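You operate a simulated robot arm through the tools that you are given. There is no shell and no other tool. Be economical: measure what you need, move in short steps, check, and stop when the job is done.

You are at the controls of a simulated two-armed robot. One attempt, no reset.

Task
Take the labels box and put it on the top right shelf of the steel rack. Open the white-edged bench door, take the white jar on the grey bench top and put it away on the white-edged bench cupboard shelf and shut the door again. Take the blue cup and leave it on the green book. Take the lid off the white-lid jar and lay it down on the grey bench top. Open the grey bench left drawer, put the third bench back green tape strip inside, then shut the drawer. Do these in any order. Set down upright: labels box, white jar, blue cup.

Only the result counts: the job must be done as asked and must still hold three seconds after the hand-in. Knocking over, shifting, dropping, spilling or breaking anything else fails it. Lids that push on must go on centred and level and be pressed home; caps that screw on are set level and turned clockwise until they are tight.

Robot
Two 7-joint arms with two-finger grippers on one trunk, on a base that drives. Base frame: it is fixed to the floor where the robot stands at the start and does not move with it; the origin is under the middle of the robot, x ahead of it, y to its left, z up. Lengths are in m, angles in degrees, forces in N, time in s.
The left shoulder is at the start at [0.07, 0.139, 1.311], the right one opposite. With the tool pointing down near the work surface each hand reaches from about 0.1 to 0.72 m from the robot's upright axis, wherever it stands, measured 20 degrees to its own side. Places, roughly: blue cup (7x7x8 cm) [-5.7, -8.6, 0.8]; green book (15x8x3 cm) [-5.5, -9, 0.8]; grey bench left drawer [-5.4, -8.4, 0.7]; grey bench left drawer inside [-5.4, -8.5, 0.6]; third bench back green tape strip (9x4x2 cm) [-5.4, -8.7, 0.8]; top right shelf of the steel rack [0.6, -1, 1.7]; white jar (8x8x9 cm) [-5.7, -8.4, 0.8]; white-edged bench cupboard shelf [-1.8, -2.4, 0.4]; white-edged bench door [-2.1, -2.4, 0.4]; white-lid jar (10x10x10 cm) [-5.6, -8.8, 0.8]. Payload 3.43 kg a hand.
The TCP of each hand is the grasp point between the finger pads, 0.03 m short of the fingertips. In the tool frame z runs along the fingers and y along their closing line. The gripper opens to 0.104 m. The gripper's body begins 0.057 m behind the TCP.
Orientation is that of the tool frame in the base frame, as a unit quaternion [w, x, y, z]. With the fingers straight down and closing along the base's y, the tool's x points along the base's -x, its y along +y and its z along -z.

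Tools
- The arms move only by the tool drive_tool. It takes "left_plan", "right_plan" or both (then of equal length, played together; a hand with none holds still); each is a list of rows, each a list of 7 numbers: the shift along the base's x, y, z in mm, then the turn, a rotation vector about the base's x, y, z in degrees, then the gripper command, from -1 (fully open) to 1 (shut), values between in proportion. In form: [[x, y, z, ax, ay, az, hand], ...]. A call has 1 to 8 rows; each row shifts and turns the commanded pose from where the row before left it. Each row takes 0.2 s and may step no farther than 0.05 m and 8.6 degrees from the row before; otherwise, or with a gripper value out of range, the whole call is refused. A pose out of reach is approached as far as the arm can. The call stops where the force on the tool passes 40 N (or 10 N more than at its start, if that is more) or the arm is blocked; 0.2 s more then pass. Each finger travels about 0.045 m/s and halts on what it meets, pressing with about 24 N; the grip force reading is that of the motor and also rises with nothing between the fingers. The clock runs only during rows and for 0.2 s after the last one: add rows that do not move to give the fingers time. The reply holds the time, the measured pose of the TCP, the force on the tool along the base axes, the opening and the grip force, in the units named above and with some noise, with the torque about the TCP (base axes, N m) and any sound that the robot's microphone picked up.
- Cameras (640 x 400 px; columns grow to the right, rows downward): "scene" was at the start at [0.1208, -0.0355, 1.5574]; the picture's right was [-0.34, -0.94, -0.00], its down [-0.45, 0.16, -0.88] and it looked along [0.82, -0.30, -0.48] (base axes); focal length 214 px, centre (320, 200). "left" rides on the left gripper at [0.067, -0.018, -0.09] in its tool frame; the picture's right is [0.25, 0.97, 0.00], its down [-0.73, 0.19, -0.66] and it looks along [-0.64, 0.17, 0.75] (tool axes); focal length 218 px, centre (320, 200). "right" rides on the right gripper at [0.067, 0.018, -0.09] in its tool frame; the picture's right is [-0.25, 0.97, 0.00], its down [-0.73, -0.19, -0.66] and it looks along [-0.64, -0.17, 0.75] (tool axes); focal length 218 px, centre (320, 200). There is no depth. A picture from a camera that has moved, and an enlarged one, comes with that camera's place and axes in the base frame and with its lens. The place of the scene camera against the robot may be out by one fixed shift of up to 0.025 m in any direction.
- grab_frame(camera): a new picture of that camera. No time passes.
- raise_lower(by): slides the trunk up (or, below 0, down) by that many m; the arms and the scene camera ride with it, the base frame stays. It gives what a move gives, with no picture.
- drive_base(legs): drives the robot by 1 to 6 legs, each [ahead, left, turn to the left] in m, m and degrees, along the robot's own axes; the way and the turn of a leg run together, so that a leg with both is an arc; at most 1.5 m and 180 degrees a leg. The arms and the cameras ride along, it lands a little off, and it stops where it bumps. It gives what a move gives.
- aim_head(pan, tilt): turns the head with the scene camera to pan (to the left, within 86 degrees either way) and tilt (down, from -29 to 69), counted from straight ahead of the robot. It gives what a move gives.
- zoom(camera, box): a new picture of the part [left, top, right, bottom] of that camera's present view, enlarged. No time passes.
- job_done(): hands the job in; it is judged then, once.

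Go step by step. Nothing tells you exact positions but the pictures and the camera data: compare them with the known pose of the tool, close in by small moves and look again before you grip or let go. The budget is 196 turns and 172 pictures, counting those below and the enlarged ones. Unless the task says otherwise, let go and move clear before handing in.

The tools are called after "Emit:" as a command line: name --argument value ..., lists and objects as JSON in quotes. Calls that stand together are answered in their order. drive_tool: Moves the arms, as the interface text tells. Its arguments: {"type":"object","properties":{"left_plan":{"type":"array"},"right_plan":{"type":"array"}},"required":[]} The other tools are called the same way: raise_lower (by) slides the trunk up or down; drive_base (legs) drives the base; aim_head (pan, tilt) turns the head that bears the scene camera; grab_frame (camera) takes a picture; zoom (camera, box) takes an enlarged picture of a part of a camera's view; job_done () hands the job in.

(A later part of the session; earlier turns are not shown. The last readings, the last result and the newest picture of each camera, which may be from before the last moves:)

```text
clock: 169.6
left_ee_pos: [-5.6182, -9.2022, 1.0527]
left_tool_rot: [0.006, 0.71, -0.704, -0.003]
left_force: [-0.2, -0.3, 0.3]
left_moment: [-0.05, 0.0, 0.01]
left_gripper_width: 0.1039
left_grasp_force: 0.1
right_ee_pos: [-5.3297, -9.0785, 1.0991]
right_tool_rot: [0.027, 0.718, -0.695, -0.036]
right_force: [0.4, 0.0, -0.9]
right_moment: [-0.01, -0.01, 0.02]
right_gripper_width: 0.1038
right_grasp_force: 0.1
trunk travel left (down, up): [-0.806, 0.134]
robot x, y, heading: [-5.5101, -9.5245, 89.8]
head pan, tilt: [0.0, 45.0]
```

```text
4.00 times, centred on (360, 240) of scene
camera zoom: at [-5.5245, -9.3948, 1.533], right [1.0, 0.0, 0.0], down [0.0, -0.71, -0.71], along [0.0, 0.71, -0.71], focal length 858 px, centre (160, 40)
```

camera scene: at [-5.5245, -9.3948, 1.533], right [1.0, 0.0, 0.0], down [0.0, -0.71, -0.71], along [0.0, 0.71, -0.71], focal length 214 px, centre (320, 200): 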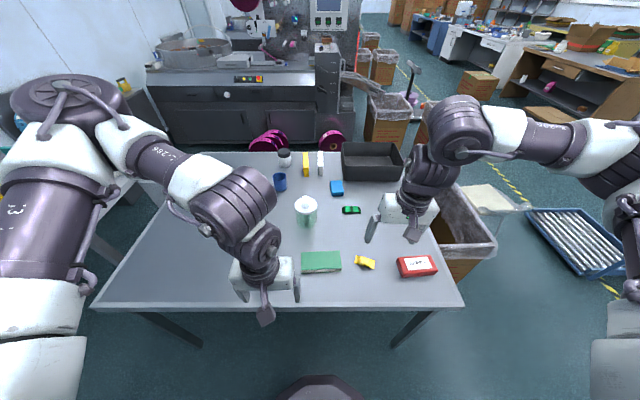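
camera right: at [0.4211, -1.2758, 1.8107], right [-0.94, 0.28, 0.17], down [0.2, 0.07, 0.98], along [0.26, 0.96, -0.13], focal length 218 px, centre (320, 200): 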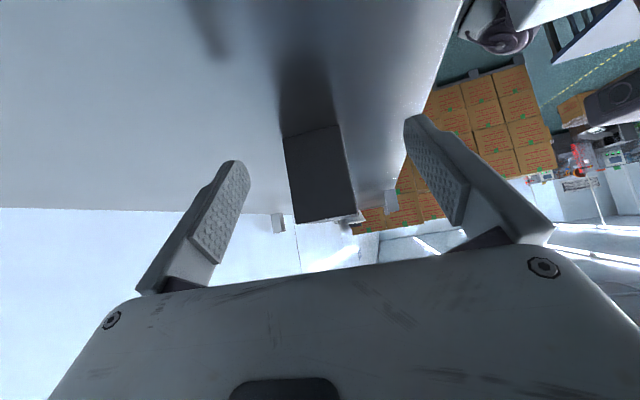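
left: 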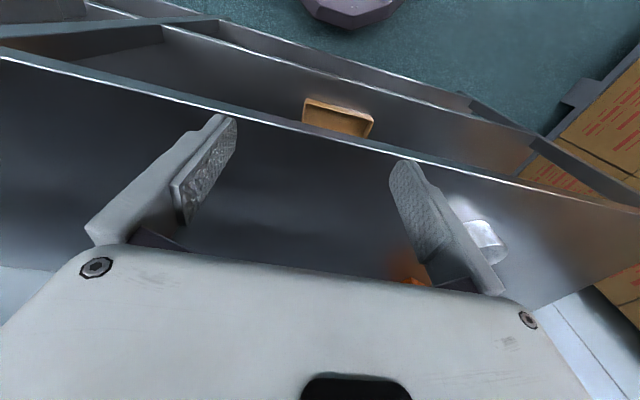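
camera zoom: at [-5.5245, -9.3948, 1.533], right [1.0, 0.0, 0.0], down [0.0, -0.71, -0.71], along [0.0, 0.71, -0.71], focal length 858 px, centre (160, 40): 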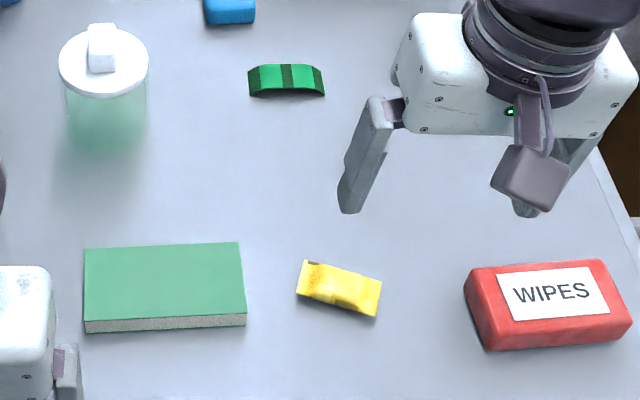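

Positions: strip ≈(-5.38,-8.74), book ≈(-5.518,-8.99), lidded jar ≈(-5.578,-8.78), cup ≈(-5.715,-8.57), white jar ≈(-5.716,-8.38), table z≈0.81. I move closer and lower the trunk a bit, then send the left hand to the cup.

Emit:
drive_base --legs '[[0.14, 0, 0]]'

Emit:
raise_lower --by -0.1

Emit:
drive_tool --left_plan '[[-25, 40, 0, 4, 0, 0, -1], [-20, 45, 0, 4, 0, 0, -1], [-20, 45, 0, 4, 0, 0, -1], [-15, 45, 5, 4, 0, 0, -1], [-10, 45, 5, 4, 0, 0, -1], [-10, 45, 10, 0, 0, 0, -1], [0, 45, 0, 0, 0, 0, -1]]'

Emit:
grab_frame --camera "scene"

Emit:
grab_frame --camera "left"

```text
clock: 170.9
left_ee_pos: [-5.6164, -9.0661, 1.0544]
left_tool_rot: [0.006, 0.71, -0.704, -0.003]
left_force: [-0.2, 0.4, 0.5]
left_moment: [0.02, 0.01, 0.0]
left_gripper_width: 0.1038
left_grasp_force: 0.0
right_ee_pos: [-5.3289, -8.9412, 1.1001]
right_tool_rot: [0.026, 0.718, -0.695, -0.038]
right_force: [-0.2, 0.0, -0.9]
right_moment: [0.01, 0.02, -0.03]
right_gripper_width: 0.1038
right_grasp_force: 0.1
trunk travel left (down, up): [-0.806, 0.134]
robot x, y, heading: [-5.5098, -9.3839, 89.7]
head pan, tilt: [0.0, 45.0]
```

```text
clock: 172.2
left_ee_pos: [-5.617, -9.0641, 0.9541]
left_tool_rot: [0.006, 0.71, -0.704, -0.003]
left_force: [0.5, -0.2, -0.6]
left_moment: [-0.02, -0.03, 0.02]
left_gripper_width: 0.1041
left_grasp_force: 0.0
right_ee_pos: [-5.3298, -8.9401, 0.9997]
right_tool_rot: [0.026, 0.718, -0.695, -0.036]
right_force: [0.0, -0.4, -0.8]
right_moment: [0.0, 0.0, -0.01]
right_gripper_width: 0.104
right_grasp_force: 0.1
trunk travel left (down, up): [-0.706, 0.234]
robot x, y, heading: [-5.5061, -9.3859, 89.9]
head pan, tilt: [0.0, 45.0]
```

```text
clock: 173.8
left_ee_pos: [-5.6334, -8.8985, 0.9988]
left_tool_rot: [-0.075, 0.706, -0.699, -0.085]
left_force: [-1.2, 1.5, 0.2]
left_moment: [-0.02, 0.03, 0.04]
left_gripper_width: 0.104
left_grasp_force: 0.1
left hand out of reach, approached as far as the arm can: row 3, 4, 5, 6, 7
right_ee_pos: [-5.3248, -8.9404, 0.9999]
right_tool_rot: [0.028, 0.717, -0.696, -0.038]
right_force: [0.9, 0.0, -0.2]
right_moment: [0.01, 0.03, 0.02]
right_gripper_width: 0.1041
right_grasp_force: 0.1
trunk travel left (down, up): [-0.706, 0.234]
robot x, y, heading: [-5.5081, -9.3844, 90.1]
head pan, tilt: [0.0, 45.0]
```

```text
118 pictures are left
camera scene: at [-5.5188, -9.2585, 1.433], right [1.0, 0.0, 0.0], down [0.0, -0.71, -0.71], along [0.0, 0.71, -0.71], focal length 214 px, centre (320, 200)
```

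scene: 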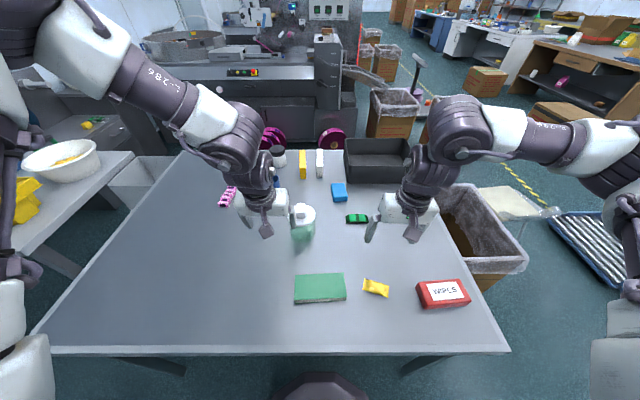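

```text
117 pictures are left
camera left: at [-5.614, -8.9831, 1.0716], right [-0.96, -0.26, -0.04], down [-0.19, 0.56, 0.81], along [-0.18, 0.79, -0.59], focal length 218 px, centre (320, 200)
```

left: 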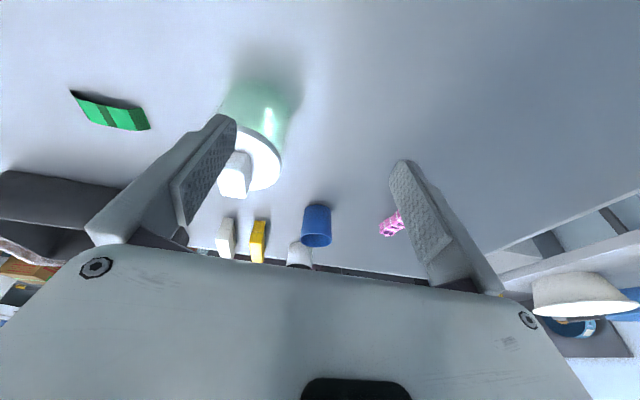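

The tilt seems to hit a joint limit; I undo the tilt and move forward-low with the hand vertical.

Emit:
drive_tool --left_plan '[[0, 0, 0, -5, 0, 0, -1], [-5, 0, 0, -5, 0, 0, -1], [-20, 40, 0, -3, 0, 0, -1], [-20, 40, 0, 0, 0, 0, -1], [-20, 40, 0, 0, 0, 0, -1], [-15, 40, 0, 0, 0, 0, -1]]'

```text
clock: 175.2
left_ee_pos: [-5.5865, -8.8862, 0.9999]
left_tool_rot: [0.006, 0.712, -0.702, -0.003]
left_force: [-1.1, -1.0, -0.7]
left_moment: [-0.01, 0.0, -0.04]
left_gripper_width: 0.1039
left_grasp_force: 0.1
left hand out of reach, approached as far as the arm can: row 1, 2, 3, 4, 5, 6
right_ee_pos: [-5.3293, -8.9381, 0.9998]
right_tool_rot: [0.027, 0.717, -0.695, -0.037]
right_force: [0.3, 0.3, -0.6]
right_moment: [0.0, -0.01, 0.0]
right_gripper_width: 0.104
right_grasp_force: 0.1
trunk travel left (down, up): [-0.706, 0.234]
robot x, y, heading: [-5.5077, -9.3839, 90.0]
head pan, tilt: [0.0, 45.0]
```

Reach seems better with the shoulder well above the hand. Raise the trunk, then try forward/lower again.

Emit:
raise_lower --by 0.15

Emit:
drive_tool --left_plan '[[0, 0, -45, 0, 0, 0, -1], [0, 0, -45, 0, 0, 0, -1], [0, 0, -45, 0, 0, 0, -1], [-20, 20, -20, 0, 0, 0, -1], [-30, 30, 0, 0, 0, 0, -1], [-30, 30, 0, 0, 0, 0, -1], [-30, 30, 0, 0, 0, 0, -1], [-20, 30, 0, 0, 0, 0, -1]]'

```text
clock: 177.0
left_ee_pos: [-5.5873, -8.8874, 1.1509]
left_tool_rot: [0.006, 0.713, -0.701, -0.004]
left_force: [0.5, 0.4, 0.4]
left_moment: [0.0, 0.01, 0.04]
left_gripper_width: 0.104
left_grasp_force: 0.1
right_ee_pos: [-5.3302, -8.9386, 1.1487]
right_tool_rot: [0.027, 0.718, -0.695, -0.036]
right_force: [-0.8, 0.9, -0.5]
right_moment: [0.01, -0.01, -0.02]
right_gripper_width: 0.1041
right_grasp_force: 0.1
trunk travel left (down, up): [-0.856, 0.084]
robot x, y, heading: [-5.5109, -9.3841, 90.1]
head pan, tilt: [0.0, 45.0]
```

```text
clock: 178.8
left_ee_pos: [-5.5785, -8.8981, 1.0294]
left_tool_rot: [0.005, 0.714, -0.7, -0.005]
left_force: [0.2, 0.8, -0.7]
left_moment: [-0.03, -0.02, 0.01]
left_gripper_width: 0.104
left_grasp_force: 0.0
left hand out of reach, approached as far as the arm can: row 2, 3, 4, 5, 6, 7, 8
right_ee_pos: [-5.3293, -8.9391, 1.1506]
right_tool_rot: [0.026, 0.718, -0.695, -0.037]
right_force: [0.7, 0.1, 0.7]
right_moment: [0.03, 0.01, 0.02]
right_gripper_width: 0.104
right_grasp_force: 0.1
trunk travel left (down, up): [-0.856, 0.084]
robot x, y, heading: [-5.5106, -9.3835, 90.1]
head pan, tilt: [0.0, 45.0]
```

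Emit:
grab_frame --camera "scene"

Emit:
aim_head --pan 60 --tilt 40

Emit:
grab_frame --camera "scene"

```text
116 pictures are left
camera scene: at [-5.5245, -9.2577, 1.5831], right [1.0, 0.0, 0.0], down [0.0, -0.71, -0.71], along [0.0, 0.71, -0.71], focal length 214 px, centre (320, 200)
```

scene: 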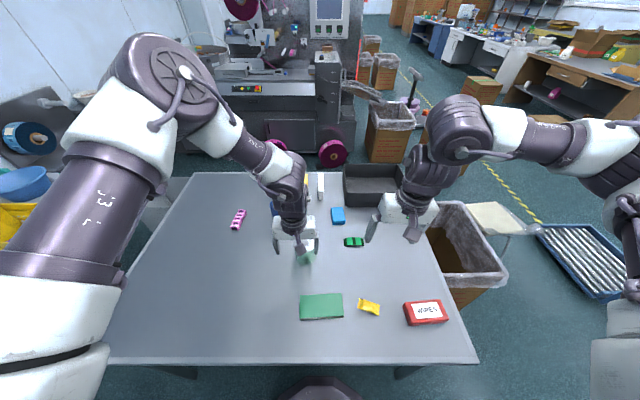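

```text
clock: 180.1
left_ee_pos: [-5.5791, -8.8986, 1.0308]
left_tool_rot: [0.005, 0.714, -0.701, -0.004]
left_force: [0.3, -0.1, -0.8]
left_moment: [-0.01, -0.03, 0.01]
left_gripper_width: 0.104
left_grasp_force: 0.2
right_ee_pos: [-5.3299, -8.9392, 1.1498]
right_tool_rot: [0.027, 0.718, -0.695, -0.036]
right_force: [-0.3, 0.1, -0.8]
right_moment: [-0.04, -0.01, 0.01]
right_gripper_width: 0.1038
right_grasp_force: 0.0
trunk travel left (down, up): [-0.856, 0.084]
robot x, y, heading: [-5.5088, -9.3853, 90.1]
head pan, tilt: [60.0, 40.0]
```

```text
115 pictures are left
camera scene: at [-5.598, -9.296, 1.5903], right [0.5, 0.87, 0.0], down [0.56, -0.32, -0.77], along [-0.66, 0.38, -0.64], focal length 214 px, centre (320, 200)
```

scene: 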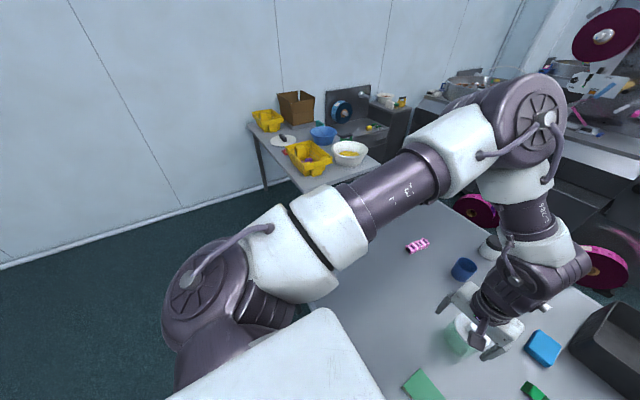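

Left wrist seems to sit at a joint limit. Test with a yaw of the hand.

Emit:
drive_tool --left_plan '[[0, 0, 0, 0, 0, 8, -1], [0, 0, 0, 0, 0, 8, -1], [0, 0, 0, 0, 0, 8, -1], [0, 0, 0, 0, 0, 8, -1], [-20, 0, 0, 0, 0, 0, -1], [-20, 0, 0, 0, 0, 0, -1], [0, 20, 0, 0, 0, 0, -1], [0, 20, 0, 0, 0, 0, -1]]'

```text
clock: 181.9
left_ee_pos: [-5.619, -8.8578, 1.0289]
left_tool_rot: [0.007, 0.878, -0.479, -0.002]
left_force: [1.1, -0.6, -0.9]
left_moment: [-0.06, -0.04, 0.0]
left_gripper_width: 0.104
left_grasp_force: 0.0
right_ee_pos: [-5.3286, -8.9374, 1.1503]
right_tool_rot: [0.027, 0.718, -0.695, -0.036]
right_force: [0.6, 0.2, 1.0]
right_moment: [0.0, 0.01, 0.02]
right_gripper_width: 0.1042
right_grasp_force: 0.2
trunk travel left (down, up): [-0.856, 0.084]
robot x, y, heading: [-5.5088, -9.3794, 90.1]
head pan, tilt: [60.0, 40.0]
```

That was it – yaw outward frees the arm. Move over the cup.

Emit:
drive_tool --left_plan '[[-16, 45, 0, 0, 0, 0, -1], [-16, 45, 0, 0, 0, 0, -1], [-16, 45, 0, 0, 0, 0, -1], [-16, 45, 0, 0, 0, 0, -1], [-16, 45, 0, 0, 0, 0, -1], [-16, 45, 0, 0, 0, 0, -1], [0, 0, 0, 0, 0, 0, -1]]'

Emit:
grab_frame --camera "left"

Emit:
aim_head --pan 0 --tilt 45

Emit:
grab_frame --camera "scene"

```text
clock: 183.5
left_ee_pos: [-5.6583, -8.7465, 1.0319]
left_tool_rot: [0.005, 0.879, -0.477, -0.003]
left_force: [-0.1, 0.0, -0.2]
left_moment: [0.03, -0.01, 0.01]
left_gripper_width: 0.1043
left_grasp_force: 0.1
left hand out of reach, approached as far as the arm can: row 3, 4, 5, 6
right_ee_pos: [-5.3296, -8.9391, 1.1509]
right_tool_rot: [0.026, 0.718, -0.695, -0.038]
right_force: [1.3, 0.4, 0.3]
right_moment: [0.0, -0.03, 0.01]
right_gripper_width: 0.1037
right_grasp_force: 0.1
trunk travel left (down, up): [-0.856, 0.084]
robot x, y, heading: [-5.5076, -9.3842, 90.1]
head pan, tilt: [60.0, 40.0]
```

```text
114 pictures are left
camera left: at [-5.6059, -8.7924, 1.122], right [-0.67, -0.74, 0.01], down [-0.55, 0.51, 0.66], along [-0.49, 0.44, -0.75], focal length 218 px, centre (320, 200)
```

left: 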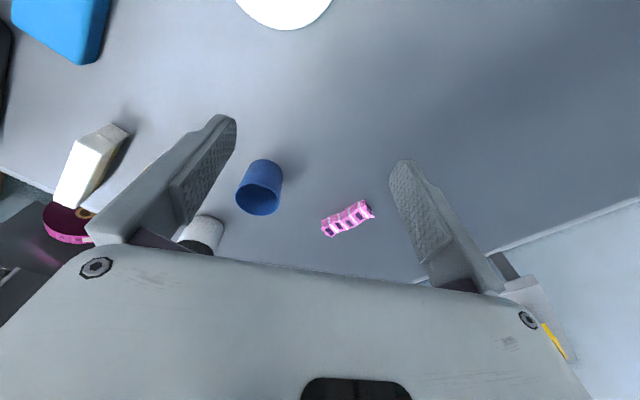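

```text
clock: 184.8
left_ee_pos: [-5.6586, -8.7465, 1.0321]
left_tool_rot: [0.005, 0.879, -0.477, -0.002]
left_force: [-0.4, 0.0, -0.2]
left_moment: [0.03, -0.01, 0.0]
left_gripper_width: 0.1043
left_grasp_force: 0.1
right_ee_pos: [-5.3304, -8.9389, 1.1499]
right_tool_rot: [0.026, 0.718, -0.695, -0.037]
right_force: [-0.1, 0.4, 0.1]
right_moment: [0.03, -0.02, 0.01]
right_gripper_width: 0.1042
right_grasp_force: 0.1
trunk travel left (down, up): [-0.856, 0.084]
robot x, y, heading: [-5.5125, -9.3844, 90.0]
head pan, tilt: [0.0, 45.0]
```

```text
113 pictures are left
camera scene: at [-5.5246, -9.2573, 1.583], right [1.0, 0.0, 0.0], down [0.0, -0.71, -0.71], along [0.0, 0.71, -0.71], focal length 214 px, centre (320, 200)
```

scene: 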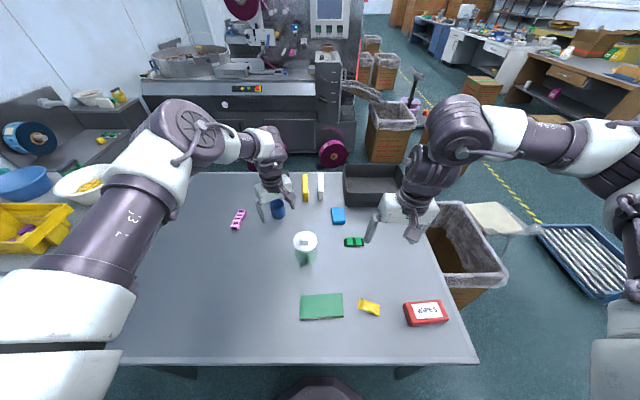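

Emit:
drive_tool --left_plan '[[0, 0, 0, 0, 0, 8.5, -1], [0, 0, 0, 0, 0, 8.5, -1], [0, 0, 0, 0, 0, 8.5, -1], [-10, 40, 0, 0, 0, 0, -1], [-10, 40, 0, 0, 0, 0, -1], [-10, 40, 0, 0, 0, 0, -1], [-10, 40, 0, 0, 0, 0, -1], [0, 0, 0, 0, 0, 0, -1]]'

```text
clock: 186.6
left_ee_pos: [-5.6622, -8.7145, 1.0316]
left_tool_rot: [0.007, 0.962, -0.272, 0.0]
left_force: [0.2, -0.7, 0.5]
left_moment: [-0.02, -0.01, 0.01]
left_gripper_width: 0.1038
left_grasp_force: 0.1
left hand out of reach, approached as far as the arm can: row 4, 5, 6, 7
right_ee_pos: [-5.3292, -8.9391, 1.149]
right_tool_rot: [0.026, 0.717, -0.695, -0.036]
right_force: [0.6, 0.7, -0.2]
right_moment: [0.01, -0.01, 0.0]
right_gripper_width: 0.1041
right_grasp_force: 0.0
trunk travel left (down, up): [-0.856, 0.084]
robot x, y, heading: [-5.5078, -9.387, 90.0]
head pan, tilt: [0.0, 45.0]
```

Emit:
drive_tool --left_plan '[[0, 20, 0, 8.5, 0, 0, -1], [0, 20, 0, 8.5, 0, 0, -1], [0, 20, 0, 8.5, 0, 0, -1], [-10, 20, 0, 8.5, 0, 0, -1], [-10, 20, 0, 0, 0, 0, -1], [-10, 20, 0, 0, 0, 0, -1], [-10, 20, 0, 0, 0, 0, -1], [0, 0, 0, 0, 0, 0, -1]]'

Emit:
grab_frame --camera "scene"

```text
clock: 188.4
left_ee_pos: [-5.7025, -8.5769, 1.0336]
left_tool_rot: [-0.275, 0.922, -0.26, -0.08]
left_force: [-0.6, 0.6, -0.2]
left_moment: [0.01, -0.01, -0.02]
left_gripper_width: 0.104
left_grasp_force: 0.0
left hand out of reach, approached as far as the arm can: row 7
right_ee_pos: [-5.3294, -8.9392, 1.1509]
right_tool_rot: [0.027, 0.717, -0.695, -0.037]
right_force: [0.5, 0.3, 0.9]
right_moment: [-0.02, 0.01, 0.0]
right_gripper_width: 0.1042
right_grasp_force: 0.2
trunk travel left (down, up): [-0.856, 0.084]
robot x, y, heading: [-5.5112, -9.3864, 90.1]
head pan, tilt: [0.0, 45.0]
```

```text
112 pictures are left
camera scene: at [-5.5248, -9.2578, 1.5831], right [1.0, 0.0, 0.0], down [0.0, -0.71, -0.71], along [0.0, 0.71, -0.71], focal length 214 px, centre (320, 200)
```

scene: 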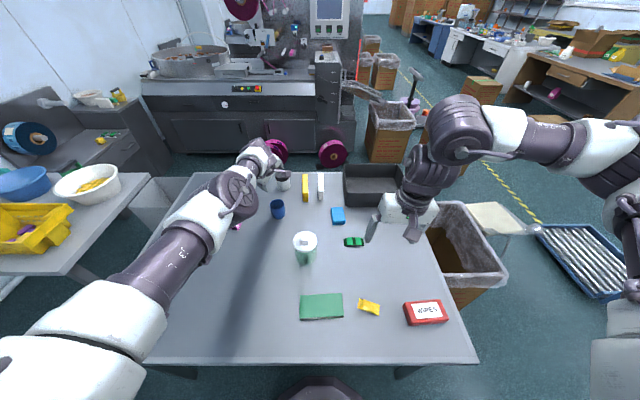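

The hand reaches over the cup, but its closing line is tilted. Try rotating it back about its own axis so the closing line is horizontal.

Emit:
drive_tool --left_plan '[[0, 0, 0, 0, 4.7, -7.0, -1], [0, 0, 0, 0, 4.7, -7.0, -1], [0, 0, 0, 0, 4.7, -7.0, -1], [0, 0, 0, 0, 4.7, -7.0, -1], [0, 0, 0, 0, 4.7, -7.0, -1], [0, 0, 0, 0, 4.7, -7.0, -1], [0, 0, 0, 0, 4.7, -7.0, -1], [0, 0, 0, 0, 0, 0, -1]]'

Emit:
grab_frame --camera "left"

```text
clock: 190.2
left_ee_pos: [-5.565, -8.7675, 1.0803]
left_tool_rot: [-0.2, 0.676, -0.676, -0.213]
left_force: [-0.2, -0.7, 0.1]
left_moment: [0.03, -0.01, 0.02]
left_gripper_width: 0.104
left_grasp_force: 0.0
left hand out of reach, approached as far as the arm can: row 3, 4, 5, 6, 7
right_ee_pos: [-5.3319, -8.9383, 1.1492]
right_tool_rot: [0.027, 0.717, -0.696, -0.035]
right_force: [-0.6, 0.0, -0.2]
right_moment: [0.0, 0.0, 0.04]
right_gripper_width: 0.1037
right_grasp_force: 0.0
trunk travel left (down, up): [-0.856, 0.084]
robot x, y, heading: [-5.509, -9.3827, 90.1]
head pan, tilt: [0.0, 45.0]
```

```text
111 pictures are left
camera left: at [-5.5452, -8.874, 1.1163], right [-0.97, -0.22, -0.12], down [-0.18, 0.24, 0.96], along [-0.18, 0.95, -0.27], focal length 218 px, centre (320, 200)
```

left: 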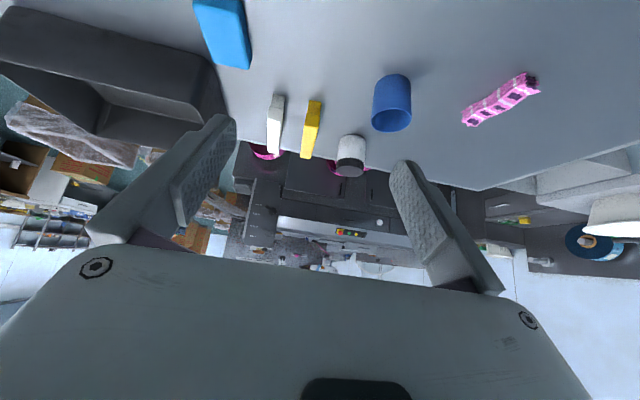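

Confirmed joint limit. Turning the base ~40° to the right makes the same world grasp an outward yaw for the left arm and brings its shoulder nearer. Do that.

Emit:
drive_base --legs '[[0, 0, -40]]'

Emit:
drive_tool --left_plan '[[-20, 0, -10, -4.6, 0, 8, -1], [-30, 0, -10, -4.6, 0, 8, -1], [-40, 0, -10, -4.6, 0, 8, -1], [-40, 10, 0, 0, 0, 8, -1], [-30, 30, 0, 0, 0, 8, -1], [-10, 40, 0, 0, 0, 0, -1], [0, 40, 0, 0, 0, 0, -1], [0, 0, 0, 0, 0, 0, -1]]'

Emit:
aim_head --pan 40 --tilt 45

Emit:
grab_frame --camera "scene"

```text
clock: 192.4
left_ee_pos: [-5.1568, -8.8769, 1.0792]
left_tool_rot: [0.261, -0.406, 0.866, 0.132]
left_force: [-0.4, -0.3, 0.0]
left_moment: [-0.02, 0.02, -0.02]
left_gripper_width: 0.1042
left_grasp_force: 0.1
right_ee_pos: [-5.0873, -9.1579, 1.1497]
right_tool_rot: [-0.012, -0.439, 0.898, 0.043]
right_force: [-0.3, -0.2, 0.6]
right_moment: [0.0, 0.0, 0.04]
right_gripper_width: 0.1042
right_grasp_force: 0.1
trunk travel left (down, up): [-0.856, 0.084]
robot x, y, heading: [-5.5104, -9.384, 50.4]
head pan, tilt: [0.0, 45.0]
```

```text
refused: row 1 steps farther than a row can; nothing moved
```

```text
clock: 193.5
left_ee_pos: [-5.1569, -8.8766, 1.08]
left_tool_rot: [0.262, -0.405, 0.866, 0.133]
left_force: [0.1, -0.7, 0.6]
left_moment: [0.01, 0.01, 0.0]
left_gripper_width: 0.1038
left_grasp_force: 0.0
right_ee_pos: [-5.0857, -9.158, 1.1496]
right_tool_rot: [-0.013, -0.438, 0.898, 0.043]
right_force: [0.1, 0.2, -1.3]
right_moment: [0.03, 0.02, 0.0]
right_gripper_width: 0.104
right_grasp_force: 0.1
trunk travel left (down, up): [-0.856, 0.084]
robot x, y, heading: [-5.5105, -9.3848, 50.2]
head pan, tilt: [40.0, 45.0]
```

```text
110 pictures are left
camera scene: at [-5.4924, -9.2689, 1.583], right [1.0, 0.0, 0.0], down [0.0, -0.71, -0.71], along [0.0, 0.71, -0.71], focal length 214 px, centre (320, 200)
```

scene: 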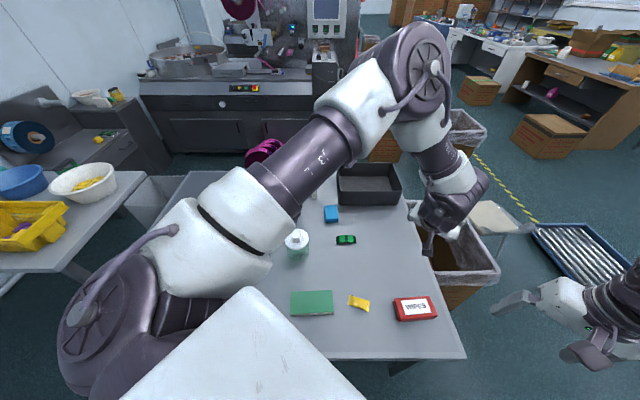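

Emit:
drive_tool --left_plan '[[-43, 0, -10, -4.72, 1.54, 5.52, -1], [-43, 0, -10, -4.72, 1.54, 5.52, -1], [-43, 0, -10, -4.72, 1.54, 5.52, -1], [-43, 0, -10, -4.72, 1.54, 5.52, -1], [-43, 15, 0, -4.72, 1.54, 5.52, -1], [-43, 20, 0, -4.72, 1.54, 5.52, -1], [-43, 20, 0, -4.72, 1.54, 5.52, -1], [0, 0, 0, 0, 0, 0, -1]]'

Emit:
drive_tool --left_plan '[[-38, 25, 0, 0, 0, 0, -1], [-38, 25, 0, 0, 0, 0, -1], [-38, 30, 0, 0, 0, 0, -1], [-38, 30, 0, 0, 0, 0, -1], [-38, 30, 0, 0, 0, 0, -1], [-38, 30, 0, 0, 0, 0, -1], [-20, 40, 0, 0, 0, 0, -1], [-10, 40, 0, 0, 0, 0, -1]]'

Emit:
grab_frame --camera "scene"

```text
clock: 195.3
left_ee_pos: [-5.4575, -8.8228, 1.0413]
left_tool_rot: [0.001, 0.708, -0.706, 0.001]
left_force: [0.2, 0.5, -0.6]
left_moment: [-0.03, 0.01, 0.01]
left_gripper_width: 0.1041
left_grasp_force: 0.1
right_ee_pos: [-5.0858, -9.1582, 1.1497]
right_tool_rot: [-0.013, -0.438, 0.898, 0.043]
right_force: [0.5, 0.1, 1.6]
right_moment: [0.04, 0.02, 0.03]
right_gripper_width: 0.104
right_grasp_force: 0.1
trunk travel left (down, up): [-0.856, 0.084]
robot x, y, heading: [-5.5113, -9.3843, 50.1]
head pan, tilt: [40.0, 45.0]
```

```text
clock: 197.1
left_ee_pos: [-5.5073, -8.8389, 1.0623]
left_tool_rot: [0.0, 0.709, -0.705, -0.002]
left_force: [0.4, -0.7, -0.5]
left_moment: [0.0, -0.02, 0.01]
left_gripper_width: 0.104
left_grasp_force: 0.0
left hand out of reach, approached as far as the arm can: row 1, 2, 3, 4, 5, 6, 7, 8
right_ee_pos: [-5.0848, -9.1581, 1.1494]
right_tool_rot: [-0.012, -0.439, 0.898, 0.042]
right_force: [-0.2, -0.2, 0.0]
right_moment: [-0.01, 0.01, 0.0]
right_gripper_width: 0.1041
right_grasp_force: 0.0
trunk travel left (down, up): [-0.856, 0.084]
robot x, y, heading: [-5.5104, -9.3848, 49.9]
head pan, tilt: [40.0, 45.0]
```

```text
109 pictures are left
camera scene: at [-5.4917, -9.2689, 1.583], right [1.0, 0.0, 0.0], down [0.0, -0.71, -0.71], along [0.0, 0.71, -0.71], focal length 214 px, centre (320, 200)
```

scene: 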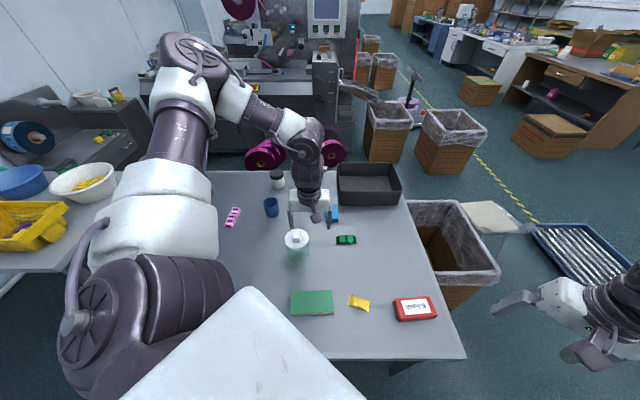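

The cup is easier from the other side. From here I'll do the lid (left hand) and fetch the tape strip (right hand). Turn back to face the bench.

Emit:
drive_base --legs '[[0, 0, 40]]'

Emit:
drive_tool --left_plan '[[30, 0, 0, 0, 0, 8, -1], [30, 0, 0, 0, 0, 8, -1], [30, 0, 0, 0, 0, 4, -1], [20, 0, 0, 0, 0, 0, -1], [0, 0, 0, 0, 0, 0, -1]]'

Emit:
grab_frame --camera "left"

```text
clock: 199.4
left_ee_pos: [-5.8626, -8.9691, 1.063]
left_tool_rot: [0.0, 0.91, -0.415, -0.001]
left_force: [1.2, 0.3, -0.8]
left_moment: [-0.01, 0.0, -0.01]
left_gripper_width: 0.104
left_grasp_force: 0.1
right_ee_pos: [-5.3352, -8.9365, 1.1493]
right_tool_rot: [0.027, 0.722, -0.69, -0.037]
right_force: [-0.5, 0.1, 0.2]
right_moment: [0.0, 0.01, 0.02]
right_gripper_width: 0.1036
right_grasp_force: 0.1
trunk travel left (down, up): [-0.856, 0.084]
robot x, y, heading: [-5.5116, -9.3844, 90.6]
head pan, tilt: [40.0, 45.0]
```

```text
clock: 200.6
left_ee_pos: [-5.7538, -8.9708, 1.0623]
left_tool_rot: [0.001, 0.968, -0.251, -0.002]
left_force: [-0.2, 0.5, 0.2]
left_moment: [0.04, 0.0, -0.01]
left_gripper_width: 0.104
left_grasp_force: 0.0
right_ee_pos: [-5.3359, -8.9376, 1.1509]
right_tool_rot: [0.026, 0.722, -0.69, -0.036]
right_force: [0.5, 0.0, 0.7]
right_moment: [0.03, 0.0, 0.0]
right_gripper_width: 0.104
right_grasp_force: 0.1
trunk travel left (down, up): [-0.856, 0.084]
robot x, y, heading: [-5.5082, -9.3825, 90.7]
head pan, tilt: [40.0, 45.0]
```

```text
108 pictures are left
camera left: at [-5.6854, -8.9872, 1.1519], right [-0.25, -0.97, 0.0], down [-0.73, 0.19, 0.66], along [-0.64, 0.16, -0.75], focal length 218 px, centre (320, 200)
```

left: 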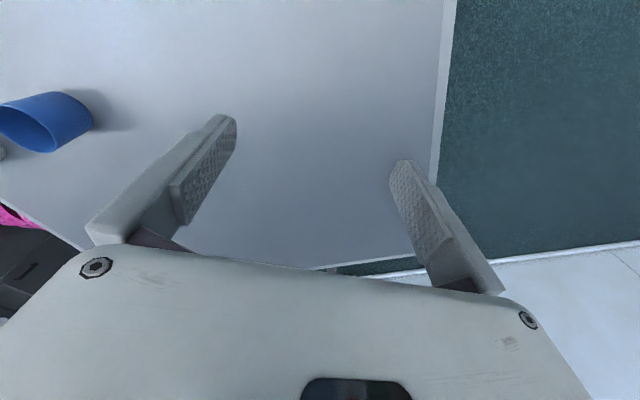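

Emit:
aim_head --pan 0 --tilt 50

Emit:
zoom --camera "scene" --box '[260, 180, 420, 280]'

Emit:
zoom --camera "scene" --box '[280, 200, 340, 240]'

```text
clock: 201.7
left_ee_pos: [-5.7527, -8.9702, 1.0622]
left_tool_rot: [0.0, 0.968, -0.251, -0.001]
left_force: [-0.1, -0.1, 0.0]
left_moment: [-0.06, 0.01, -0.02]
left_gripper_width: 0.1038
left_grasp_force: 0.0
right_ee_pos: [-5.3355, -8.9376, 1.1508]
right_tool_rot: [0.027, 0.723, -0.69, -0.036]
right_force: [-0.6, -0.6, 0.1]
right_moment: [0.06, 0.01, 0.04]
right_gripper_width: 0.1039
right_grasp_force: 0.0
trunk travel left (down, up): [-0.856, 0.084]
robot x, y, heading: [-5.5086, -9.3875, 90.7]
head pan, tilt: [0.0, 50.0]
```

```text
4.00 times, centred on (340, 230) of scene
camera zoom: at [-5.5261, -9.2615, 1.5761], right [1.0, 0.01, 0.0], down [0.01, -0.77, -0.64], along [-0.01, 0.64, -0.77], focal length 858 px, centre (240, 80)
```

zoom: 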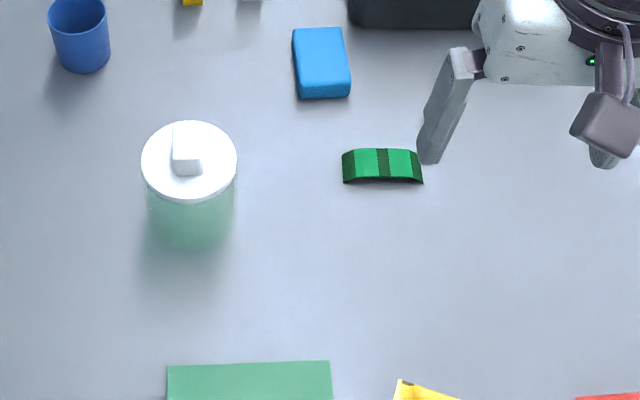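

```text
10.00 times, centred on (310, 220) of scene
camera zoom: at [-5.5261, -9.2615, 1.5761], right [1.0, 0.01, 0.0], down [0.01, -0.77, -0.64], along [-0.01, 0.64, -0.77], focal length 2145 px, centre (420, 0)
```

zoom: 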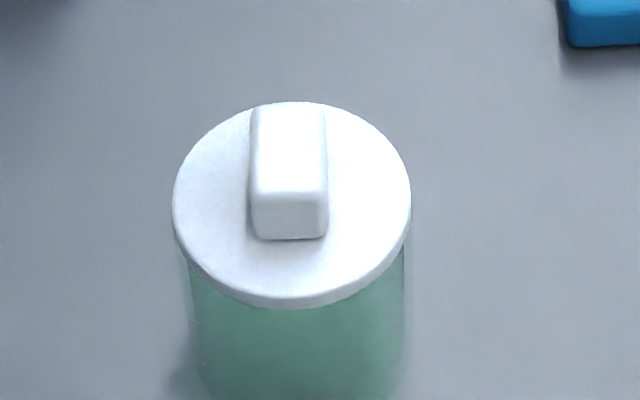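

The lid has a bar knob 3 cm (x) by 4 cm (y), centred near (-5.580,-8.767), lid top about z≈0.88. I'll yaw the left hand to 90° (closing along y) and move above it.

Emit:
drive_tool --left_plan '[[25, 28, 0, 0, 0, 7.2, -1], [25, 28, 0, 0, 0, 7.2, -1], [25, 28, 0, 0, 0, 7.2, -1], [25, 28, 0, 0, 0, 7.0, -1], [25, 30, -10, 0, 0, 0, -1], [25, 30, -10, 0, 0, 0, -1], [23, 31, -10, 0, 0, 0, -1], [0, 0, 0, 0, 0, 0, -1]]'

Emit:
grab_frame --camera "left"

Emit:
zoom --camera "scene" --box '[240, 140, 400, 240]'

```text
clock: 203.5
left_ee_pos: [-5.5811, -8.7679, 1.0311]
left_tool_rot: [0.0, 1.0, -0.005, 0.0]
left_force: [-0.7, -0.8, 0.3]
left_moment: [-0.02, 0.01, -0.02]
left_gripper_width: 0.1042
left_grasp_force: 0.1
right_ee_pos: [-5.3367, -8.9373, 1.1498]
right_tool_rot: [0.025, 0.722, -0.69, -0.035]
right_force: [-0.1, 0.1, -0.2]
right_moment: [-0.02, -0.01, 0.01]
right_gripper_width: 0.1037
right_grasp_force: 0.0
trunk travel left (down, up): [-0.856, 0.084]
robot x, y, heading: [-5.5101, -9.3889, 90.8]
head pan, tilt: [0.0, 50.0]
```

```text
105 pictures are left
camera left: at [-5.5131, -8.7496, 1.1219], right [0.24, -0.97, 0.0], down [-0.73, -0.18, 0.66], along [-0.64, -0.16, -0.75], focal length 218 px, centre (320, 200)
```

left: 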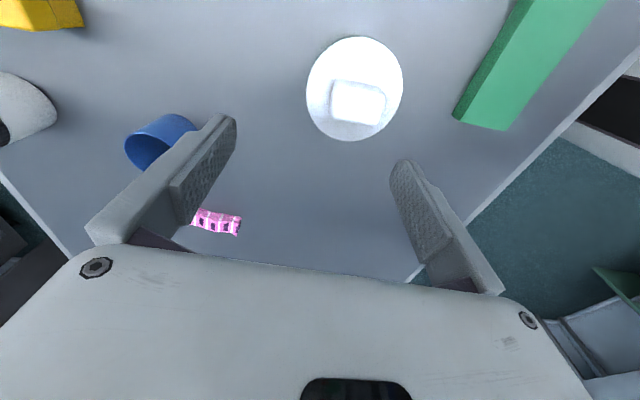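

```text
4.00 times, centred on (320, 190) of scene
camera zoom: at [-5.5269, -9.2619, 1.5762], right [1.0, 0.01, 0.0], down [0.01, -0.77, -0.64], along [-0.01, 0.64, -0.77], focal length 858 px, centre (320, 240)
```

zoom: 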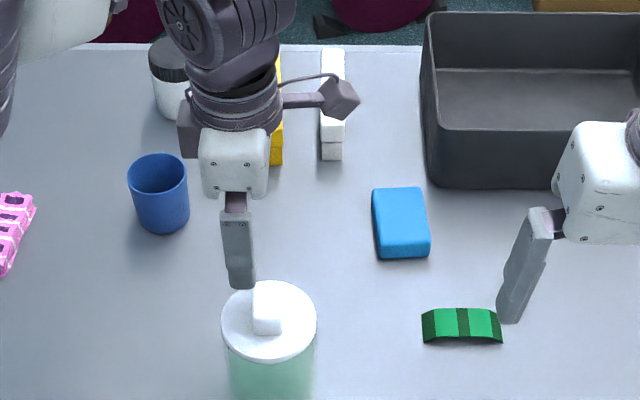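

Combining both cameras: lid top z≈0.90, knob centre ≈(-5.564,-8.79), so the bench top is ≈0.82. Shift and descend partly, then recheck.

Emit:
drive_tool --left_plan '[[9, -11, -10, 0, 0, 0, -1], [8, -11, -20, 0, 0, 0, -1], [0, 0, -25, 0, 0, 0, -1], [0, 0, 0, 0, 0, 0, -1]]'

Emit:
grab_frame --camera "left"

Emit:
zoom --camera "scene" --box '[260, 170, 360, 232.5]'

```text
clock: 204.5
left_ee_pos: [-5.5617, -8.7888, 0.9771]
left_tool_rot: [0.001, 1.0, -0.005, -0.001]
left_force: [0.4, 0.1, 0.5]
left_moment: [0.01, -0.03, -0.01]
left_gripper_width: 0.1042
left_grasp_force: 0.1
right_ee_pos: [-5.3355, -8.9368, 1.1501]
right_tool_rot: [0.026, 0.723, -0.69, -0.036]
right_force: [0.2, 0.0, -0.3]
right_moment: [0.0, 0.0, 0.0]
right_gripper_width: 0.1038
right_grasp_force: 0.1
trunk travel left (down, up): [-0.856, 0.084]
robot x, y, heading: [-5.5096, -9.3842, 90.7]
head pan, tilt: [0.0, 50.0]
```

```text
103 pictures are left
camera left: at [-5.4952, -8.7711, 1.0667], right [0.24, -0.97, 0.0], down [-0.73, -0.18, 0.66], along [-0.64, -0.16, -0.75], focal length 218 px, centre (320, 200)
```

left: 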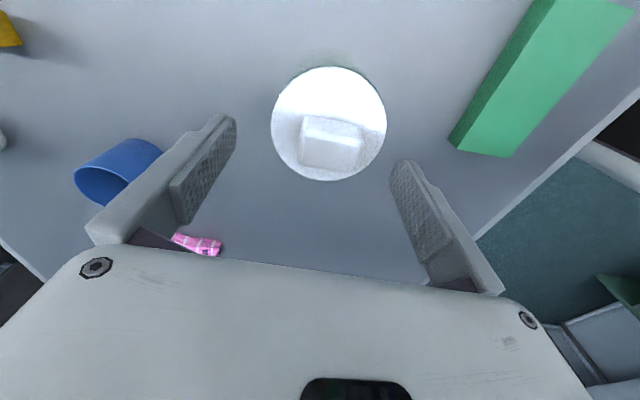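

```text
6.40 times, centred on (310, 201) of scene
camera zoom: at [-5.5255, -9.2615, 1.5761], right [1.0, 0.01, 0.0], down [0.01, -0.77, -0.64], along [-0.01, 0.64, -0.77], focal length 1373 px, centre (384, 192)
```

zoom: 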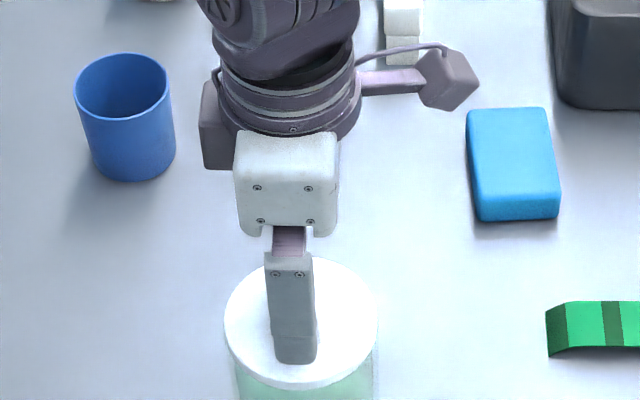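

Emit:
drive_tool --left_plan '[[0, -7, -15, 0, 0, 0, -1], [0, 0, -15, 0, 0, 0, -1], [0, 0, -8, 0, 0, 0, -1], [0, 0, -3, 0, 0, 0, -1], [0, 0, 0, 0, 0, 0, -1]]'

Emit:
grab_frame --camera "left"

```text
clock: 205.7
left_ee_pos: [-5.563, -8.7952, 0.936]
left_tool_rot: [0.0, 1.0, -0.005, -0.001]
left_force: [-0.3, -0.4, 0.1]
left_moment: [-0.01, -0.04, 0.01]
left_gripper_width: 0.1042
left_grasp_force: 0.0
right_ee_pos: [-5.3354, -8.9367, 1.1489]
right_tool_rot: [0.027, 0.723, -0.69, -0.035]
right_force: [-0.4, -0.5, -1.1]
right_moment: [0.0, 0.03, -0.01]
right_gripper_width: 0.104
right_grasp_force: 0.0
trunk travel left (down, up): [-0.856, 0.084]
robot x, y, heading: [-5.5125, -9.3844, 90.9]
head pan, tilt: [0.0, 50.0]
```

```text
101 pictures are left
camera left: at [-5.4955, -8.7781, 1.0255], right [0.24, -0.97, 0.0], down [-0.73, -0.18, 0.66], along [-0.64, -0.16, -0.75], focal length 218 px, centre (320, 200)
```

left: 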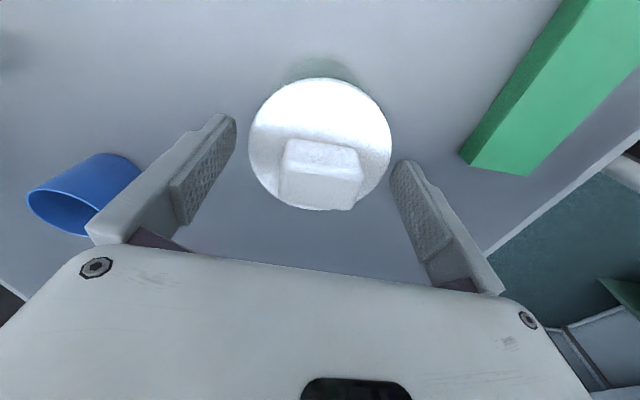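

Fingers flank the knob. Close and test-lift slightly.

Emit:
drive_tool --left_plan '[[0, 0, 0, 0, 0, 0, 1], [0, 0, 0, 0, 0, 0, 1], [0, 0, 0, 0, 0, 0, 1], [0, 0, 0, 0, 0, 0, 1], [0, 0, 0, 0, 0, 0, 1], [0, 0, 0, 0, 0, 0, 1]]'

Emit:
drive_tool --left_plan '[[0, 0, 3, 0, 0, 0, 1], [0, 0, 3, 0, 0, 0, 1], [0, 0, 4, 0, 0, 0, 1], [0, 0, 0, 0, 0, 0, 1]]'

Emit:
zoom --camera "scene" --box '[260, 170, 360, 232.5]'

```text
clock: 207.1
left_ee_pos: [-5.5633, -8.7953, 0.936]
left_tool_rot: [0.001, 1.0, -0.005, -0.001]
left_force: [0.3, 1.1, 0.9]
left_moment: [0.0, 0.02, -0.01]
left_gripper_width: 0.0882
left_grasp_force: 24.4
right_ee_pos: [-5.3355, -8.9372, 1.1506]
right_tool_rot: [0.026, 0.722, -0.691, -0.036]
right_force: [-0.2, 0.2, 0.3]
right_moment: [-0.01, 0.01, 0.0]
right_gripper_width: 0.1041
right_grasp_force: 0.1
trunk travel left (down, up): [-0.856, 0.084]
robot x, y, heading: [-5.5096, -9.3833, 91.0]
head pan, tilt: [0.0, 50.0]
heard: snap
```

```text
clock: 208.1
left_ee_pos: [-5.5626, -8.7952, 0.946]
left_tool_rot: [0.002, 1.0, -0.004, -0.001]
left_force: [-0.2, 0.2, -0.4]
left_moment: [0.0, -0.01, 0.02]
left_gripper_width: 0.0884
left_grasp_force: 24.1
right_ee_pos: [-5.3364, -8.937, 1.1491]
right_tool_rot: [0.027, 0.723, -0.689, -0.036]
right_force: [-1.0, 0.8, -0.2]
right_moment: [0.01, -0.04, -0.02]
right_gripper_width: 0.1041
right_grasp_force: 0.1
trunk travel left (down, up): [-0.856, 0.084]
robot x, y, heading: [-5.5147, -9.3872, 90.7]
head pan, tilt: [0.0, 50.0]
```

```text
6.40 times, centred on (310, 201) of scene
camera zoom: at [-5.526, -9.2614, 1.5761], right [1.0, 0.01, 0.0], down [0.01, -0.77, -0.64], along [-0.01, 0.64, -0.77], focal length 1373 px, centre (384, 192)
```

zoom: 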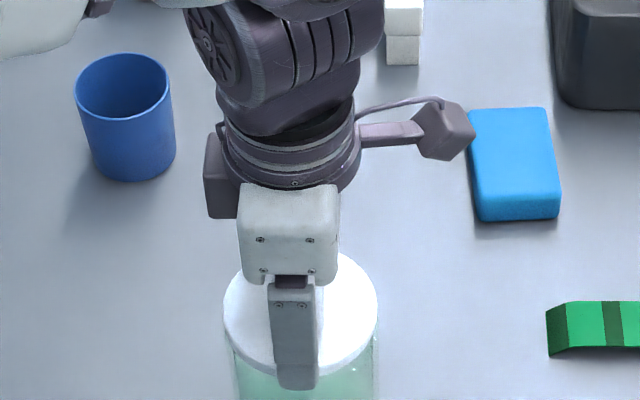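

Grip is on the lid's rim (8.8 cm) and a snap was heard – it may have come loose. Check whether only the lid rose.

Emit:
drive_tool --left_plan '[[0, 0, 10, 0, 0, 0, 1], [0, 0, 10, 0, 0, 0, 1], [0, 0, 10, 0, 0, 0, 1], [0, 0, 0, 0, 0, 0, 1]]'

Emit:
zoom --camera "scene" --box '[240, 160, 360, 235]'

Emit:
grab_frame --camera "left"

```text
clock: 209.1
left_ee_pos: [-5.563, -8.7956, 0.9752]
left_tool_rot: [0.0, 1.0, -0.005, -0.001]
left_force: [-0.6, -0.9, -0.7]
left_moment: [0.02, 0.0, 0.02]
left_gripper_width: 0.0882
left_grasp_force: 23.8
right_ee_pos: [-5.3359, -8.9366, 1.1497]
right_tool_rot: [0.026, 0.722, -0.69, -0.036]
right_force: [-0.4, -0.1, -0.3]
right_moment: [0.03, -0.01, -0.02]
right_gripper_width: 0.1042
right_grasp_force: 0.0
trunk travel left (down, up): [-0.856, 0.084]
robot x, y, heading: [-5.5077, -9.3856, 90.7]
head pan, tilt: [0.0, 50.0]
```

```text
5.33 times, centred on (300, 198) of scene
camera zoom: at [-5.526, -9.2614, 1.5761], right [1.0, 0.01, 0.0], down [0.01, -0.77, -0.64], along [-0.01, 0.64, -0.77], focal length 1144 px, centre (427, 213)
```

zoom: 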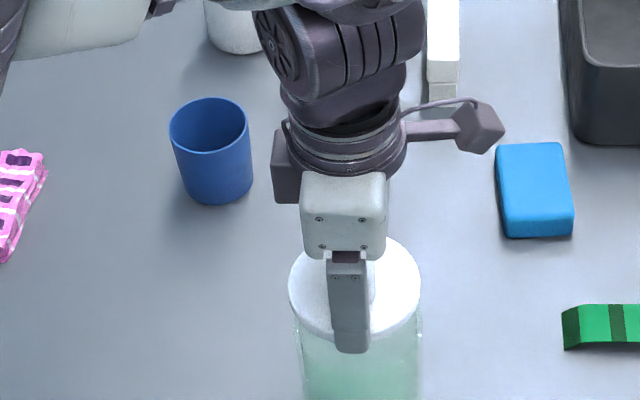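

```text
98 pictures are left
camera left: at [-5.4961, -8.7775, 1.0661], right [0.24, -0.97, 0.0], down [-0.73, -0.18, 0.66], along [-0.64, -0.16, -0.75], focal length 218 px, centre (320, 200)
```

left: 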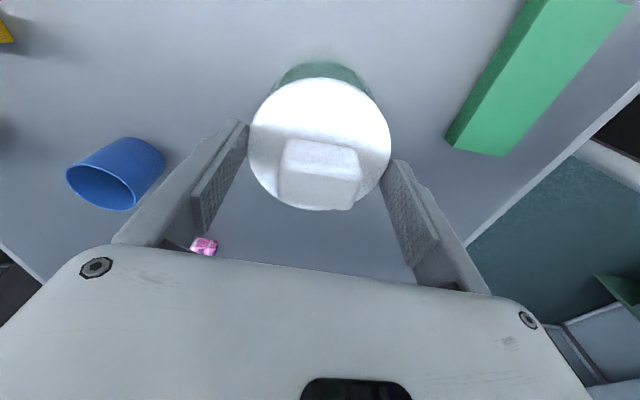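

The lid is off; jar stays standing. Move the lid to the free area left of the jar, near (-5.76,-8.86), and lower.

Emit:
drive_tool --left_plan '[[0, 0, 15, 0, 0, 0, 1], [-40, -10, 0, 0, 0, 0, 1], [-40, -15, 0, 0, 0, 0, 1], [-40, -15, 0, 0, 0, 0, 1], [-40, -15, 0, 0, 0, 0, 1], [-40, -10, 0, 0, 0, 0, 1], [0, 0, -40, 0, 0, 0, 1], [0, 0, -40, 0, 0, 0, 1]]'

Emit:
zoom --camera "scene" --box '[180, 160, 340, 260]'

```text
clock: 210.9
left_ee_pos: [-5.7645, -8.8604, 0.9099]
left_tool_rot: [0.001, 1.0, -0.005, -0.001]
left_force: [-0.4, 0.1, -0.9]
left_moment: [-0.01, 0.02, 0.0]
left_gripper_width: 0.0883
left_grasp_force: 24.4
right_ee_pos: [-5.3356, -8.9364, 1.1497]
right_tool_rot: [0.028, 0.722, -0.69, -0.035]
right_force: [0.1, -0.2, -0.2]
right_moment: [-0.03, -0.03, -0.03]
right_gripper_width: 0.104
right_grasp_force: 0.1
trunk travel left (down, up): [-0.856, 0.084]
robot x, y, heading: [-5.5115, -9.3846, 90.6]
head pan, tilt: [0.0, 50.0]
```

```text
4.00 times, centred on (260, 210) of scene
camera zoom: at [-5.5259, -9.2599, 1.576], right [1.0, 0.01, 0.0], down [0.01, -0.77, -0.64], along [-0.01, 0.64, -0.77], focal length 858 px, centre (560, 160)
```

zoom: 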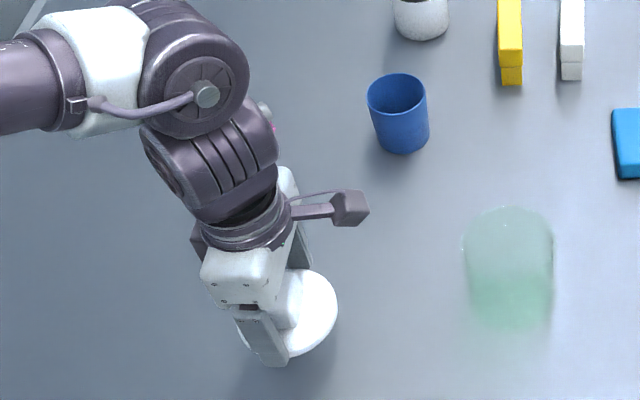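

Lid in hand, open jar left in place. Lower to contact.

Emit:
drive_tool --left_plan '[[0, 0, -15, 0, 0, 0, 1], [0, 0, -12, 0, 0, 0, 1], [0, 0, -8, 0, 0, 0, 1], [0, 0, -5, 0, 0, 0, 1], [0, 0, 0, 0, 0, 0, 1]]'

Emit:
zoom --camera "scene" --box '[180, 190, 300, 265]'

```text
clock: 212.1
left_ee_pos: [-5.7645, -8.8599, 0.871]
left_tool_rot: [0.002, 1.0, -0.004, -0.001]
left_force: [0.7, 0.1, -0.6]
left_moment: [0.0, 0.02, 0.0]
left_gripper_width: 0.088
left_grasp_force: 23.7
right_ee_pos: [-5.3355, -8.9364, 1.1487]
right_tool_rot: [0.026, 0.723, -0.69, -0.036]
right_force: [0.0, 0.3, 0.4]
right_moment: [-0.01, 0.01, 0.02]
right_gripper_width: 0.104
right_grasp_force: 0.0
trunk travel left (down, up): [-0.856, 0.084]
robot x, y, heading: [-5.511, -9.3873, 90.5]
head pan, tilt: [0.0, 50.0]
```

```text
5.33 times, centred on (240, 228) of scene
camera zoom: at [-5.5261, -9.2612, 1.5761], right [1.0, 0.01, 0.0], down [0.01, -0.77, -0.64], along [-0.01, 0.64, -0.77], focal length 1144 px, centre (747, 53)
```

zoom: 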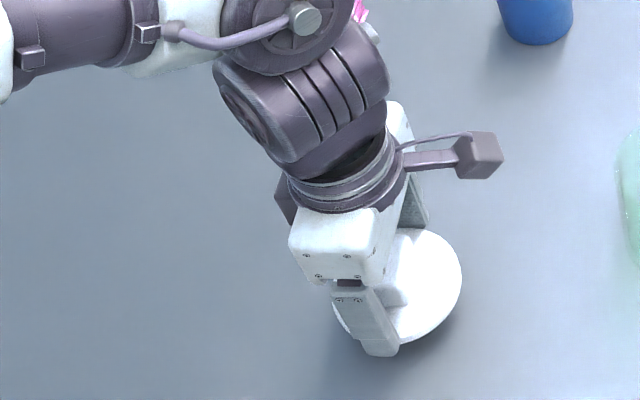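

Emit:
drive_tool --left_plan '[[0, 0, -5, 0, 0, 0, 1], [0, 0, -4, 0, 0, 0, 1], [0, 0, -4, 0, 0, 0, 1], [0, 0, -4, 0, 0, 0, 1], [0, 0, 0, 0, 0, 0, 1]]'

```text
clock: 213.3
left_ee_pos: [-5.7636, -8.8622, 0.8538]
left_tool_rot: [0.001, 1.0, -0.004, -0.001]
left_force: [-0.1, 0.0, -0.4]
left_moment: [-0.01, -0.02, -0.01]
left_gripper_width: 0.0884
left_grasp_force: 24.1
right_ee_pos: [-5.3357, -8.9359, 1.1506]
right_tool_rot: [0.026, 0.723, -0.69, -0.036]
right_force: [-0.1, -0.2, 0.0]
right_moment: [-0.02, 0.01, 0.01]
right_gripper_width: 0.1039
right_grasp_force: 0.0
trunk travel left (down, up): [-0.856, 0.084]
robot x, y, heading: [-5.5102, -9.3844, 90.9]
head pan, tilt: [0.0, 50.0]
```

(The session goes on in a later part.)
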